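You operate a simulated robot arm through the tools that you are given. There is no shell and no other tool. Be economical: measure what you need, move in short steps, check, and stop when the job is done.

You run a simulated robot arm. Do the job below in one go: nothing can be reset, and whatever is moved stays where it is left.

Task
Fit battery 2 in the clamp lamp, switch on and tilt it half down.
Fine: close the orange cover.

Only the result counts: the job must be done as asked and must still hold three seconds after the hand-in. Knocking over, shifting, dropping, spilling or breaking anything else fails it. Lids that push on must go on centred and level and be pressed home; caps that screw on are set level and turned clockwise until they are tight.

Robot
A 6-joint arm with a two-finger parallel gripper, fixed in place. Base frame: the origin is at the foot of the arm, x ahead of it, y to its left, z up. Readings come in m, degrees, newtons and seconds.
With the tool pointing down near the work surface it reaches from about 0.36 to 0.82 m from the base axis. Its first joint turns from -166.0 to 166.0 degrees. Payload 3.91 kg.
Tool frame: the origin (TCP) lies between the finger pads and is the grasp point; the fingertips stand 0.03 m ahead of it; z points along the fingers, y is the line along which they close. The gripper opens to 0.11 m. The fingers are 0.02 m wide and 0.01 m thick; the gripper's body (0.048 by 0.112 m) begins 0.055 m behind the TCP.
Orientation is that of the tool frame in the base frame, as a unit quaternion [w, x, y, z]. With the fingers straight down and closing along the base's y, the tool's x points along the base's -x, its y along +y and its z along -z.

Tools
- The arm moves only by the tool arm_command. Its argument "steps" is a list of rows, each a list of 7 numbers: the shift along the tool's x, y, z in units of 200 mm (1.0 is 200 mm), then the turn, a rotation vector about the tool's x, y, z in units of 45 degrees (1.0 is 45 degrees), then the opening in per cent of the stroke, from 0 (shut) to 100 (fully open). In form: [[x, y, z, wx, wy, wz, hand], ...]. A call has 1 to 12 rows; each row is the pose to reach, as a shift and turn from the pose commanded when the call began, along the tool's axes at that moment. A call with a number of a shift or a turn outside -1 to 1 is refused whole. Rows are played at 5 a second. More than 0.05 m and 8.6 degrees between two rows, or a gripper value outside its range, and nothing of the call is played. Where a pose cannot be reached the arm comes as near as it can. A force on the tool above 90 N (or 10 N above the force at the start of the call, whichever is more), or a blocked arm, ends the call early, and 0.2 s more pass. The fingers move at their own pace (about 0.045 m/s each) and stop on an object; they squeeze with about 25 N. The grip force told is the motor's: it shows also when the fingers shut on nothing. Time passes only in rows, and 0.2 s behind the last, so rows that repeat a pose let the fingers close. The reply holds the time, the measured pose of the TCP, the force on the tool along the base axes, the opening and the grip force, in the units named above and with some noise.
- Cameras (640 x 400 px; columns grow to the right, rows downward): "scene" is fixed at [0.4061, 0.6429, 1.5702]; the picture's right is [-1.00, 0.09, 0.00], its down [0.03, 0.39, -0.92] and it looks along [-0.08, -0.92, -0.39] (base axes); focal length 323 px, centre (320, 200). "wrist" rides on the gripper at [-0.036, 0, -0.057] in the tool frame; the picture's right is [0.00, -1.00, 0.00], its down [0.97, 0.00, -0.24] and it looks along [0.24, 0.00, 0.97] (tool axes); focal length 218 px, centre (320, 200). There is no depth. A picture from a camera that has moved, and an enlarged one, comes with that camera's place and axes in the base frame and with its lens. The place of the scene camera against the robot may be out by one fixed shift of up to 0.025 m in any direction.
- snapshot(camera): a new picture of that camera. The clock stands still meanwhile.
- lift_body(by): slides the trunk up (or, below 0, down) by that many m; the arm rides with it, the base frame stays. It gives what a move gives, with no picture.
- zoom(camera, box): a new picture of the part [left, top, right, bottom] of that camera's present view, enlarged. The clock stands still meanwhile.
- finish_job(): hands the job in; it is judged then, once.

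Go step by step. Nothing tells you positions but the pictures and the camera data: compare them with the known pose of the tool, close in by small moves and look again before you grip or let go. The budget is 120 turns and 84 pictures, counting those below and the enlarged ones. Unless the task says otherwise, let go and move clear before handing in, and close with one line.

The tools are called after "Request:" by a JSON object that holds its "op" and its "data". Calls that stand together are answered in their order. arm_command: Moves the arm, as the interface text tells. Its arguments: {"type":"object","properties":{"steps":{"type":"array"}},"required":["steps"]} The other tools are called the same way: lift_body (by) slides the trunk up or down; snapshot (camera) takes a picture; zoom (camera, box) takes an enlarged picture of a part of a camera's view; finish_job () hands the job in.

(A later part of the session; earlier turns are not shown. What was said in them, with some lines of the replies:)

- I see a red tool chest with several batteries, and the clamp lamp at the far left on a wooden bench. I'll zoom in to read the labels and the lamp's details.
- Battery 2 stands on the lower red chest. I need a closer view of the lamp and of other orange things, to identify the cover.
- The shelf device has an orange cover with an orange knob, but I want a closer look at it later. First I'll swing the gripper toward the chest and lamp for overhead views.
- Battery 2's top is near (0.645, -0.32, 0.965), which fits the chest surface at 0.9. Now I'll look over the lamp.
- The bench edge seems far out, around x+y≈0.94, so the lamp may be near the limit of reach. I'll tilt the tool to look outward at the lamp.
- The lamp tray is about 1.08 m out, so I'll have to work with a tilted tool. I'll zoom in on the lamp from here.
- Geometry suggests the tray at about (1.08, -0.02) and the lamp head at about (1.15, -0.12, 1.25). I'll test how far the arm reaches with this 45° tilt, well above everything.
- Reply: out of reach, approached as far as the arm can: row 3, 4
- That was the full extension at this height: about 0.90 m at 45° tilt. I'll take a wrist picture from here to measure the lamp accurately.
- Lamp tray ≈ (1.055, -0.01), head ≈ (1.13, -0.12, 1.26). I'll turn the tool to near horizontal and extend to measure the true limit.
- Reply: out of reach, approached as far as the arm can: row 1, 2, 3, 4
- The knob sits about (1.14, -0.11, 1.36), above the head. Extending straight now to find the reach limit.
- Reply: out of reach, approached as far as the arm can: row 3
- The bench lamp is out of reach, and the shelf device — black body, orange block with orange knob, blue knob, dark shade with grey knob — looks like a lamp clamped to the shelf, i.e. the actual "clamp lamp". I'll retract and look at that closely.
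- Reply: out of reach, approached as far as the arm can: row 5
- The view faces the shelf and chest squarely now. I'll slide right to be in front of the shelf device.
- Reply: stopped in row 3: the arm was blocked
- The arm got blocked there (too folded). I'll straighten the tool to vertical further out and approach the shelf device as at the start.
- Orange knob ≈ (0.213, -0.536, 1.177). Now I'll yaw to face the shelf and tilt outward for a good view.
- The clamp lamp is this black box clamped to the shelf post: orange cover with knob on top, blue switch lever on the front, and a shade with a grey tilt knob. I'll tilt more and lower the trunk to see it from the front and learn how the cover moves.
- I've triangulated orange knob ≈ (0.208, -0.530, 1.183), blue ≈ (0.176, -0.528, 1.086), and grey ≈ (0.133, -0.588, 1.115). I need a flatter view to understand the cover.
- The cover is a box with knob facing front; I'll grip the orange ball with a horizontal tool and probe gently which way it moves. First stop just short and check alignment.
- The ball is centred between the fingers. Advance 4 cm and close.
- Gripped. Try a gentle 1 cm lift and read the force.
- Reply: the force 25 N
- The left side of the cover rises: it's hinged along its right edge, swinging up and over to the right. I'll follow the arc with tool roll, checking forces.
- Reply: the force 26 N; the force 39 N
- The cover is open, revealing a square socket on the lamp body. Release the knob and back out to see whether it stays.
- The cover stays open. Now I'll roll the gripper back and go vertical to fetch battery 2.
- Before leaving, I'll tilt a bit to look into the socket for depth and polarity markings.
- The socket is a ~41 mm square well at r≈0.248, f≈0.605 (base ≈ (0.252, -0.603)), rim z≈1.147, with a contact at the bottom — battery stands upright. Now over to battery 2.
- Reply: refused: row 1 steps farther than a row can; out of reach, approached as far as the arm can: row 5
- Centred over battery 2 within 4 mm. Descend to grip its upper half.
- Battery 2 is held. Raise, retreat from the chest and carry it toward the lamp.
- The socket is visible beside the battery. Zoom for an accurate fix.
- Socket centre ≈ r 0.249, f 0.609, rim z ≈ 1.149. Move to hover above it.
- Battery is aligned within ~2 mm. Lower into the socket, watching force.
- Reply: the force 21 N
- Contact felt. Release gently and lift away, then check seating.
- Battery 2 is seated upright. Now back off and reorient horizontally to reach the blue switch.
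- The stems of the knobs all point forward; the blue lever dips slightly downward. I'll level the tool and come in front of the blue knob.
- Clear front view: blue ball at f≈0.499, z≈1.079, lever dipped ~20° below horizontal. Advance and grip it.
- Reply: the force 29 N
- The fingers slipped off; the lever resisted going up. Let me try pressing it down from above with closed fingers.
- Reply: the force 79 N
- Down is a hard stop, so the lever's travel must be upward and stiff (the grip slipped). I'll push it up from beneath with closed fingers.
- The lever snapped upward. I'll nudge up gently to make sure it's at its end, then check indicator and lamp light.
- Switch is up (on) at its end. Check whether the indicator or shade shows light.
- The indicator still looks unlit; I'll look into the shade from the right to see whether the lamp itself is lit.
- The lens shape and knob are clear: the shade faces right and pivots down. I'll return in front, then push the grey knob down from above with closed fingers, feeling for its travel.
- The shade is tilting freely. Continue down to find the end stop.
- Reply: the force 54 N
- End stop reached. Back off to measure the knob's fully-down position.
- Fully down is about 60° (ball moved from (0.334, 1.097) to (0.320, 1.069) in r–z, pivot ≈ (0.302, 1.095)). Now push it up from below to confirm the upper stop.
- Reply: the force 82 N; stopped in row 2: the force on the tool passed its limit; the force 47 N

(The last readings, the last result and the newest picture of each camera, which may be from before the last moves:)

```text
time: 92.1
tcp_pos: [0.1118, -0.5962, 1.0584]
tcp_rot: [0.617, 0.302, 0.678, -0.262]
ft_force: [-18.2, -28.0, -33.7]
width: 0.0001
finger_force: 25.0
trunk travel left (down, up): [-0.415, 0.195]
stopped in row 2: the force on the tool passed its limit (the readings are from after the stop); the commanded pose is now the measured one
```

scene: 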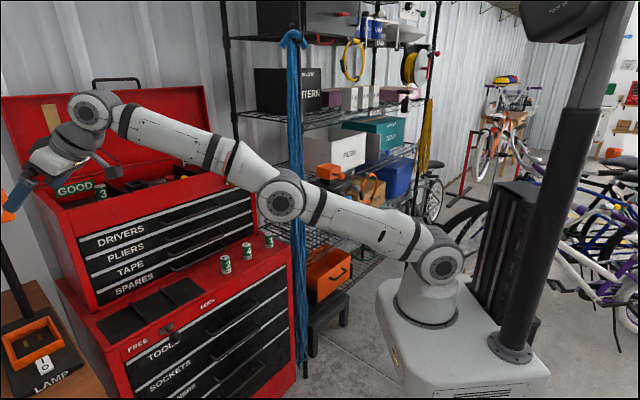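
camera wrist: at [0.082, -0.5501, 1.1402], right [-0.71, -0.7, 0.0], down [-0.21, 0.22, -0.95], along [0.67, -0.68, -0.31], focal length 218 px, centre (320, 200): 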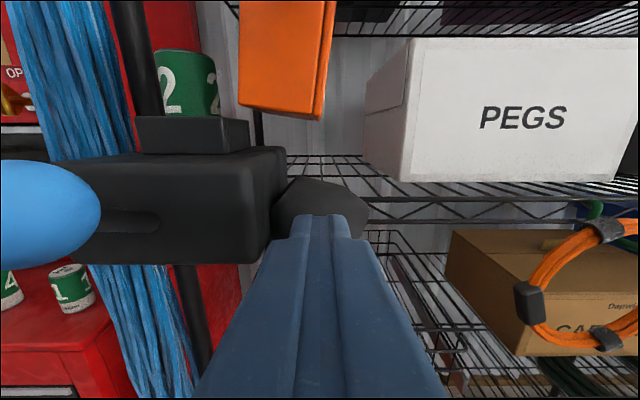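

Strong sideways force — something is wedged. Look before moving on.

Request:
{"op": "snapshot", "data": {"camera": "wrist"}}

Request:
{"op": "zoom", "data": {"camera": "scene", "box": [320, 150, 380, 210]}}

```text
12 pictures are left
camera wrist: at [0.0758, -0.5579, 1.101], right [-0.73, -0.68, -0.02], down [-0.22, 0.26, -0.94], along [0.65, -0.69, -0.34], focal length 218 px, centre (320, 200)
```

wrist: 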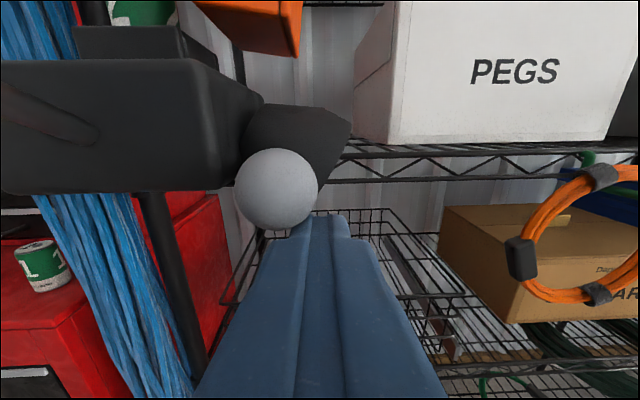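

```text
6.67 times, centred on (350, 180) of scene
camera zoom: at [0.4061, 0.6429, 1.5702], right [-1.0, 0.09, 0.0], down [0.03, 0.39, -0.92], along [-0.08, -0.92, -0.39], focal length 2153 px, centre (120, 333)
```

zoom: 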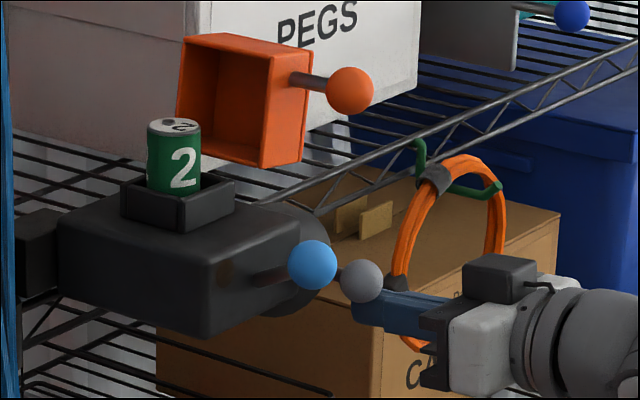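

The ball slid to the finger's upper left. I'll drop, shift left under the ball, and push up cleanly to feel the upper stop.

Request:
{"op": "arm_command", "data": {"steps": [[0.05, 0, 0, -0.041, -0.044, -0.024, 0], [0.12, 0, 0, -0.041, -0.044, -0.024, 0], [0.12, 0.05, 0, -0.041, -0.044, -0.024, 0], [0.12, 0.09, 0, -0.041, -0.044, -0.024, 0], [0.08, 0.085, 0, -0.041, -0.044, -0.024, 0], [0.04, 0.08, 0, -0.041, -0.044, -0.024, 0], [0.0, 0.07, 0, -0.041, -0.044, -0.024, 0]]}}

Request:
{"op": "arm_command", "data": {"steps": [[-0.02, -0.01, 0, 0, 0, 0, 0], [-0.04, -0.01, 0, 0, 0, 0, 0], [-0.06, -0.01, 0, 0, 0, 0, 0], [-0.08, -0.01, 0, 0, 0, 0, 0]]}}

```text
time: 93.7
tcp_pos: [0.1269, -0.5813, 1.0711]
tcp_rot: [0.638, 0.269, 0.671, -0.266]
ft_force: [-0.3, -0.2, 0.0]
width: 0.0002
finger_force: 25.0
trunk travel left (down, up): [-0.415, 0.195]
```

```text
time: 94.7
tcp_pos: [0.1257, -0.5827, 1.0736]
tcp_rot: [0.632, 0.277, 0.675, -0.26]
ft_force: [-10.2, 17.5, -56.5]
width: 0.0
finger_force: 24.6
trunk travel left (down, up): [-0.415, 0.195]
```

Upper stop confirmed at horizontal, so the travel is 0–60° and half is 30° (ball z ≈ 1.0805). Go round to the top and push down to exactly half.

Request:
{"op": "arm_command", "data": {"steps": [[0.1, 0, 0, 0, 0, 0, 0], [0.1, 0, -0.24, 0, 0, 0, 0], [0.1, 0, -0.48, 0, 0, 0, 0], [-0.1, -0.02, -0.5, 0, 0, 0, 0], [-0.27, -0.035, -0.5, 0, 0, 0, 0], [-0.27, -0.035, -0.25, 0, 0, 0, 0], [-0.27, -0.035, 0, 0, 0, 0, 0], [-0.2, -0.035, 0, 0, 0, 0, 0], [-0.15, -0.035, 0, 0, 0, 0, 0], [-0.12, -0.035, 0, 0, 0, 0, 0], [-0.1, -0.035, 0, 0, 0, 0, 0]]}}

```text
time: 97.1
tcp_pos: [0.1226, -0.5895, 1.1032]
tcp_rot: [0.637, 0.271, 0.671, -0.266]
ft_force: [1.5, -1.1, 2.4]
width: 0.0001
finger_force: 25.1
trunk travel left (down, up): [-0.415, 0.195]
```

Request:
{"op": "arm_command", "data": {"steps": [[-0.06, 0, 0, 0, 0, 0, 0], [-0.1, 0, -0.2, 0, 0, 0, 0], [-0.1, 0.1, -0.4, 0, 0, 0, 0], [-0.1, 0.2, -0.6, 0, 0, 0, 0]]}}

Request:
{"op": "zoom", "data": {"camera": "wrist", "box": [220, 80, 440, 260]}}

```text
time: 98.1
tcp_pos: [0.0663, -0.4764, 1.1281]
tcp_rot: [0.636, 0.271, 0.672, -0.265]
ft_force: [0.3, 0.2, -0.5]
width: 0.0
finger_force: 24.5
trunk travel left (down, up): [-0.415, 0.195]
```

```text
2.22 times, centred on (330, 170) of wrist
camera zoom: at [0.0274, -0.4371, 1.1683], right [-0.7, -0.71, 0.01], down [-0.21, 0.2, -0.96], along [0.68, -0.67, -0.29], focal length 485 px, centre (298, 267)
```

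zoom: 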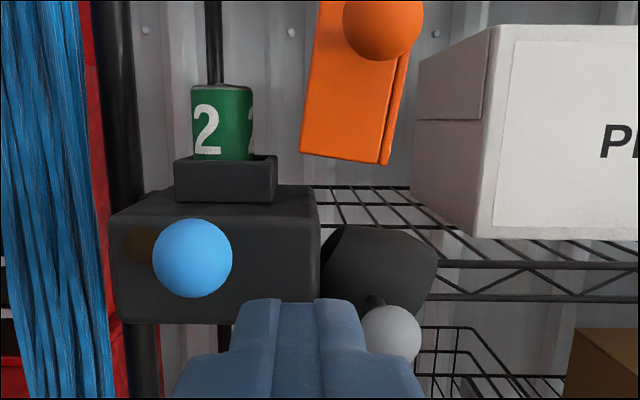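

The shade rests at about 30°, halfway. Now to close the orange cover: approach its knob.

Request:
{"op": "arm_command", "data": {"steps": [[-0.2, -0.09, 0, 0.013, 0.021, 0.017, 50], [-0.42, -0.185, 0, 0.013, 0.021, 0.017, 50], [-0.42, -0.185, 0.2, 0.013, 0.021, 0.017, 50], [-0.42, -0.185, 0.4, 0.013, 0.021, 0.017, 50]]}}

Request:
{"op": "snapshot", "data": {"camera": "wrist"}}

```text
time: 99.1
tcp_pos: [0.1003, -0.5624, 1.2084]
tcp_rot: [0.631, 0.282, 0.674, -0.262]
ft_force: [0.4, -0.6, 0.4]
width: 0.0548
finger_force: 0.0
trunk travel left (down, up): [-0.415, 0.195]
```

```text
9 pictures are left
camera wrist: at [0.0612, -0.5237, 1.2494], right [-0.71, -0.7, 0.0], down [-0.21, 0.22, -0.95], along [0.67, -0.68, -0.3], focal length 218 px, centre (320, 200)
```

wrist: 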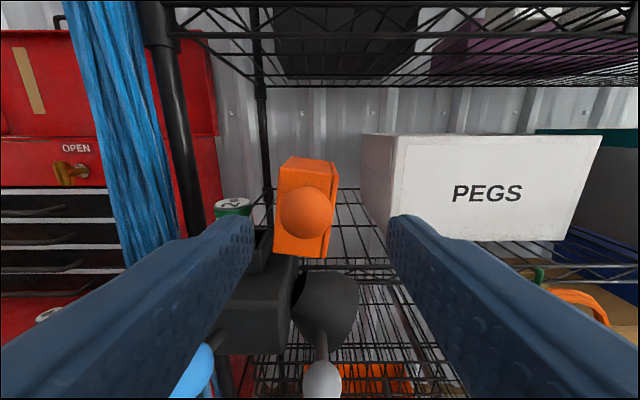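

Request:
{"op": "arm_command", "data": {"steps": [[-0.01, 0.035, 0.13, 0, 0, 0, 50], [-0.018, 0.035, 0.25, 0, 0, 0, 50], [-0.018, 0.035, 0.25, 0, 0, 0, 10], [-0.018, 0.035, 0.25, 0, 0, 0, 10], [-0.018, 0.035, 0.25, 0, 0, 0, 10]]}}

```text
time: 100.3
tcp_pos: [0.1401, -0.5917, 1.2096]
tcp_rot: [0.63, 0.282, 0.674, -0.262]
ft_force: [-0.5, 1.0, 0.4]
width: 0.0294
finger_force: 45.4
trunk travel left (down, up): [-0.415, 0.195]
```

Gripped. Swing the cover back over along its arc, rolling the tool with it.

Request:
{"op": "arm_command", "data": {"steps": [[-0.0185, 0.044, 0, 0, 0, -0.178, 10], [-0.028, 0.091, 0, 0, 0, -0.356, 10], [-0.031, 0.139, 0, 0, 0, -0.533, 10], [-0.0275, 0.187, 0, 0, 0, -0.711, 10], [-0.017, 0.2335, 0, 0, 0, -0.889, 10]]}}

```text
time: 101.5
tcp_pos: [0.1749, -0.5585, 1.2151]
tcp_rot: [0.503, 0.032, 0.728, -0.465]
ft_force: [1.0, -2.4, 23.6]
width: 0.0296
finger_force: 45.1
trunk travel left (down, up): [-0.415, 0.195]
```

Request:
{"op": "arm_command", "data": {"steps": [[-0.017, 0.045, 0, 0, 0, -0.178, 10], [-0.027, 0.092, 0, 0, 0, -0.356, 10], [-0.03, 0.14, 0, 0, 0, -0.533, 10]]}}

Request:
{"op": "zoom", "data": {"camera": "scene", "box": [310, 140, 380, 200]}}

```text
time: 102.3
tcp_pos: [0.182, -0.5517, 1.2796]
tcp_rot: [0.398, -0.114, 0.735, -0.537]
ft_force: [0.2, -0.4, 0.2]
width: 0.0109
finger_force: 0.0
out of reach, approached as far as the arm can: row 1, 2, 3
trunk travel left (down, up): [-0.415, 0.195]
```

```text
6.67 times, centred on (345, 170) of scene
camera zoom: at [0.4061, 0.6429, 1.5702], right [-1.0, 0.09, 0.0], down [0.03, 0.39, -0.92], along [-0.08, -0.92, -0.39], focal length 2153 px, centre (153, 400)
```

zoom: 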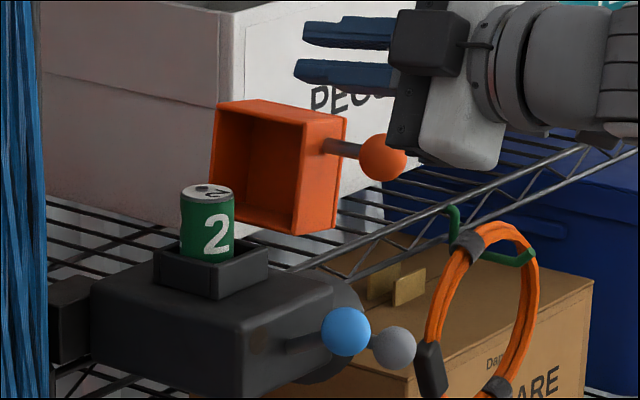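

That roll direction ran out of reach and the fingers lost the knob; the cover fell back open, nothing else disturbed. I'll back off, restore the roll, and push the knob over from the right with closed fingers instead.

Request:
{"op": "arm_command", "data": {"steps": [[0, 0, -0.2, 0, 0, 0, 30], [0, 0, -0.4, 0, 0, 0, 0], [0, 0, -0.5, 0, 0, 0.17, 0], [0, 0, -0.5, 0, 0, 0.34, 0], [0, 0, -0.5, 0, 0, 0.51, 0], [0, 0, -0.5, 0, 0, 0.68, 0], [0, 0, -0.5, 0, 0, 0.85, 0], [0, 0, -0.5, 0, 0, 1, 0]]}}

Request:
{"op": "arm_command", "data": {"steps": [[0, 0, 0, 0, 0, 0.13, 0], [0, 0, 0, 0, 0, 0.26, 0], [0, 0, 0, 0, 0, 0.388, 0]]}}

```text
time: 104.1
tcp_pos: [0.1105, -0.4816, 1.2912]
tcp_rot: [0.574, 0.176, 0.723, -0.342]
ft_force: [-0.5, 0.0, 0.4]
width: 0.0001
finger_force: 25.4
trunk travel left (down, up): [-0.415, 0.195]
```

```text
time: 104.9
tcp_pos: [0.1118, -0.4809, 1.291]
tcp_rot: [0.619, 0.284, 0.688, -0.252]
ft_force: [0.0, -0.6, -0.1]
width: 0.0001
finger_force: 25.7
trunk travel left (down, up): [-0.415, 0.195]
```

Request:
{"op": "arm_command", "data": {"steps": [[0.12, -0.16, 0, 0, 0, 0, 0], [0.25, -0.32, 0, 0, 0, 0, 0], [0.367, -0.47, 0, 0, 0, 0, 0], [0.367, -0.47, 0.2, 0, 0, 0, 0], [0.367, -0.47, 0.4, 0, 0, 0, 0], [0.367, -0.47, 0.47, 0, 0, 0, 0]]}}

Request:
{"op": "snapshot", "data": {"camera": "wrist"}}

```text
time: 106.3
tcp_pos: [0.1051, -0.6083, 1.2075]
tcp_rot: [0.618, 0.283, 0.688, -0.253]
ft_force: [-0.9, -0.4, -0.6]
width: 0.0003
finger_force: 25.1
trunk travel left (down, up): [-0.415, 0.195]
```

```text
7 pictures are left
camera wrist: at [0.0685, -0.5711, 1.2509], right [-0.7, -0.71, 0.0], down [-0.24, 0.24, -0.94], along [0.67, -0.66, -0.34], focal length 218 px, centre (320, 200)
```

wrist: 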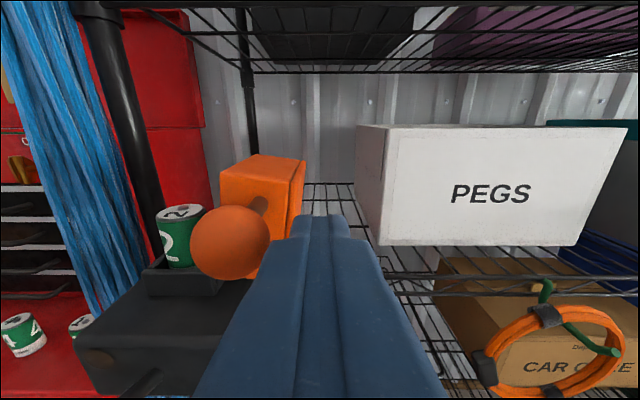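

The finger is right beside the ball on its right. Push it leftward over the top.

Request:
{"op": "arm_command", "data": {"steps": [[-0.01, 0.06, 0, 0, 0, 0, 0], [-0.02, 0.12, 0, 0, 0, 0, 0], [-0.025, 0.18, 0, 0, 0, 0, 0], [-0.025, 0.24, 0, 0, 0, 0, 0], [-0.02, 0.3, 0, 0, 0, 0, 0], [-0.015, 0.35, 0, 0, 0, 0, 0], [-0.005, 0.4, 0, 0, 0, 0, 0]]}}

Request:
{"op": "zoom", "data": {"camera": "scene", "box": [310, 140, 380, 200]}}

```text
time: 107.9
tcp_pos: [0.1619, -0.5517, 1.2094]
tcp_rot: [0.618, 0.283, 0.689, -0.252]
ft_force: [-0.2, -0.9, -0.4]
width: 0.0001
finger_force: 24.5
trunk travel left (down, up): [-0.415, 0.195]
```

```text
6.67 times, centred on (345, 170) of scene
camera zoom: at [0.4061, 0.6429, 1.5702], right [-1.0, 0.09, 0.0], down [0.03, 0.39, -0.92], along [-0.08, -0.92, -0.39], focal length 2153 px, centre (153, 400)
```

zoom: 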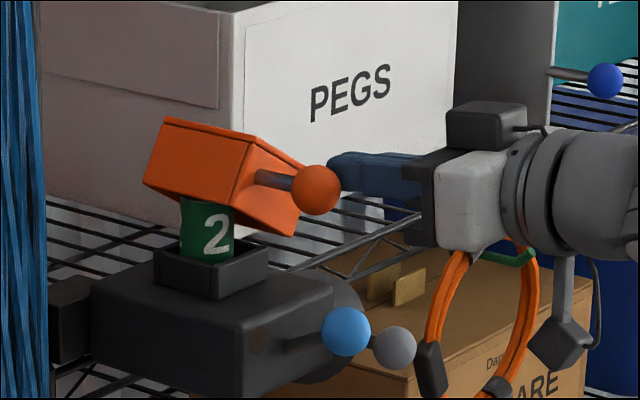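

The cover is halfway over. Now press down on the knob from above to close it.

Request:
{"op": "arm_command", "data": {"steps": [[-0.1, -0.02, 0, 0, 0, 0, 0], [-0.18, 0, 0, 0, 0, 0, 0], [-0.18, 0.07, 0, 0, 0, 0, 0], [-0.18, 0.14, 0, 0, 0, 0, 0], [-0.12, 0.15, 0, 0, 0, 0, 0], [-0.07, 0.165, 0, 0, 0, 0, 0], [-0.03, 0.18, 0, 0, 0, 0, 0], [0, 0.19, 0, 0, 0, 0, 0], [0.02, 0.2, 0, 0, 0, 0, 0]]}}

Request:
{"op": "zoom", "data": {"camera": "scene", "box": [310, 140, 380, 200]}}

```text
time: 109.9
tcp_pos: [0.1985, -0.5156, 1.2106]
tcp_rot: [0.622, 0.275, 0.688, -0.253]
ft_force: [41.1, 15.2, 36.5]
width: 0.0001
finger_force: 25.2
trunk travel left (down, up): [-0.415, 0.195]
```

```text
6.67 times, centred on (345, 170) of scene
camera zoom: at [0.4061, 0.6429, 1.5702], right [-1.0, 0.09, 0.0], down [0.03, 0.39, -0.92], along [-0.08, -0.92, -0.39], focal length 2153 px, centre (153, 400)
```

zoom: 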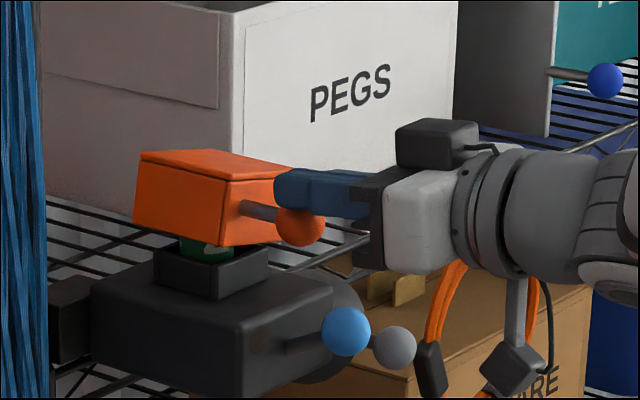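

Request:
{"op": "arm_command", "data": {"steps": [[-0.1, 0, 0, 0, 0, 0, 0], [-0.1, -0.06, 0, 0, 0, 0, 0], [-0.05, -0.06, 0, 0, 0, 0, 0], [-0.02, -0.055, 0, 0, 0, 0, 0], [0, -0.045, 0, 0, 0, 0, 0], [0.015, -0.035, 0, 0, 0, 0, 0], [0.03, -0.03, 0, 0, 0, 0, 0]]}}

Request:
{"op": "zoom", "data": {"camera": "scene", "box": [310, 140, 380, 200]}}

```text
time: 111.5
tcp_pos: [0.1839, -0.5276, 1.2]
tcp_rot: [0.618, 0.284, 0.688, -0.253]
ft_force: [-0.7, -6.8, 7.3]
width: 0.0
finger_force: 24.9
trunk travel left (down, up): [-0.415, 0.195]
```

```text
6.67 times, centred on (345, 170) of scene
camera zoom: at [0.4061, 0.6429, 1.5702], right [-1.0, 0.09, 0.0], down [0.03, 0.39, -0.92], along [-0.08, -0.92, -0.39], focal length 2153 px, centre (153, 400)
```

zoom: 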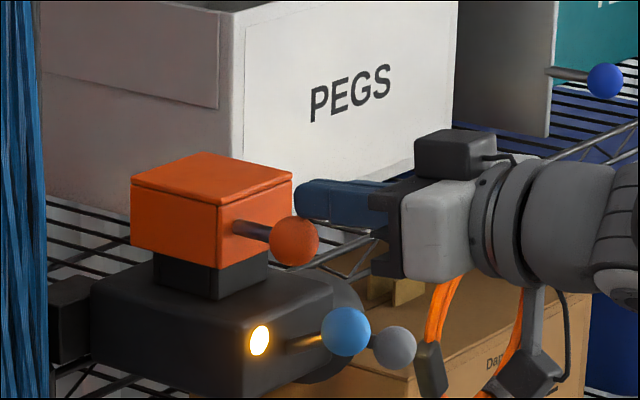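

The indicator is lit now — the cover completes the circuit. One gentle press right over the knob to make sure it's fully shut, then withdraw.

Request:
{"op": "arm_command", "data": {"steps": [[-0.06, 0, 0, 0, 0, 0, 0], [-0.06, 0.06, 0, 0, 0, 0, 0], [-0.02, 0.06, 0, 0, 0, 0, 0], [0, 0.06, 0, 0, 0, 0, 0], [0.01, 0.06, 0, 0, 0, 0, 0]]}}

Request:
{"op": "arm_command", "data": {"steps": [[-0.1, 0, 0, 0, 0, 0, 0], [-0.15, 0, -0.2, 0, 0, 0, 0], [-0.15, 0, -0.4, 0, 0, 0, 0], [-0.15, 0, -0.6, 0, 0, 0, 0]]}}

Request:
{"op": "zoom", "data": {"camera": "wrist", "box": [220, 100, 460, 300]}}

```text
time: 112.7
tcp_pos: [0.1944, -0.5167, 1.2022]
tcp_rot: [0.621, 0.281, 0.686, -0.254]
ft_force: [5.1, -10.9, 26.6]
width: 0.0004
finger_force: 24.6
trunk travel left (down, up): [-0.415, 0.195]
```

```text
time: 113.7
tcp_pos: [0.111, -0.4348, 1.2411]
tcp_rot: [0.618, 0.284, 0.688, -0.253]
ft_force: [-0.1, 0.2, 0.2]
width: 0.0
finger_force: 25.6
trunk travel left (down, up): [-0.415, 0.195]
```

```text
2.00 times, centred on (340, 200) of wrist
camera zoom: at [0.0722, -0.3978, 1.2837], right [-0.7, -0.71, 0.0], down [-0.24, 0.24, -0.94], along [0.67, -0.66, -0.34], focal length 436 px, centre (280, 200)
```

zoom: 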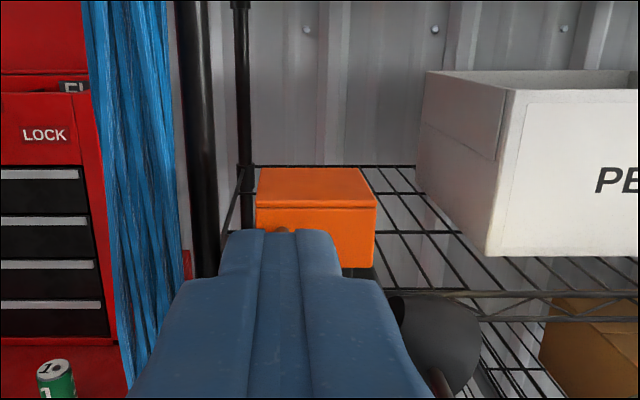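

Request:
{"op": "arm_command", "data": {"steps": [[0, 0.15, -0.05, 0, 0, 0, 0], [0.1, 0.3, -0.1, 0, 0, 0, 0], [0.25, 0.45, -0.1, 0, 0, 0, 0], [0.4, 0.6, -0.1, 0, 0, 0, 0]]}}

Request:
{"op": "zoom", "data": {"camera": "wrist", "box": [320, 80, 560, 260]}}

Request:
{"op": "zoom", "data": {"camera": "scene", "box": [300, 140, 380, 200]}}

```text
time: 114.7
tcp_pos: [0.1693, -0.3454, 1.1789]
tcp_rot: [0.617, 0.284, 0.689, -0.253]
ft_force: [-0.8, 0.7, -0.7]
width: 0.0002
finger_force: 25.0
out of reach, approached as far as the arm can: row 4
trunk travel left (down, up): [-0.415, 0.195]
```

```text
2.22 times, centred on (440, 170) of wrist
camera zoom: at [0.1307, -0.3074, 1.2215], right [-0.7, -0.71, 0.0], down [-0.24, 0.24, -0.94], along [0.67, -0.66, -0.35], focal length 485 px, centre (53, 267)
```

zoom: 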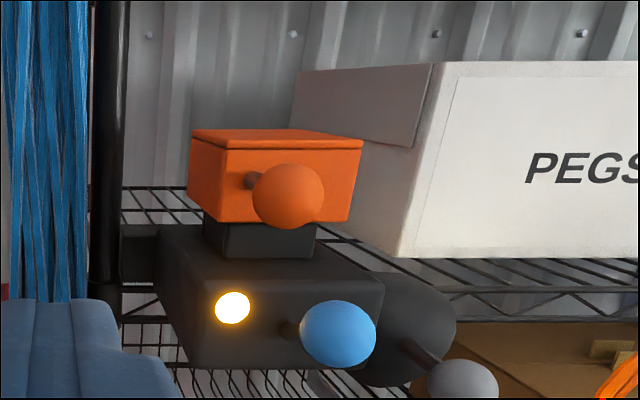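

```text
6.67 times, centred on (340, 170) of scene
camera zoom: at [0.4061, 0.6429, 1.5702], right [-1.0, 0.09, 0.0], down [0.03, 0.39, -0.92], along [-0.08, -0.92, -0.39], focal length 2153 px, centre (187, 400)
```

zoom: 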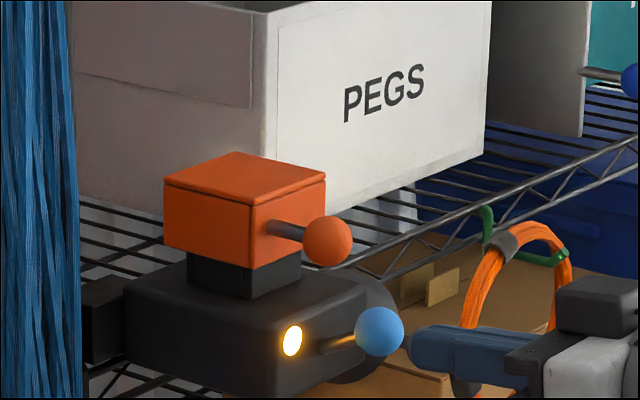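

Cover shut level, indicator lit, shade still at half tilt, and the gripper is clear. Handing in.

Request:
{"op": "finish_job", "data": {}}

```text
The job is handed in.
```

Battery 2 is in the clamp lamp on the shelf, its switch is on and the indicator is lit. The shade is tilted about 30° of its 60° travel, the orange cover is closed, and the arm is clear.
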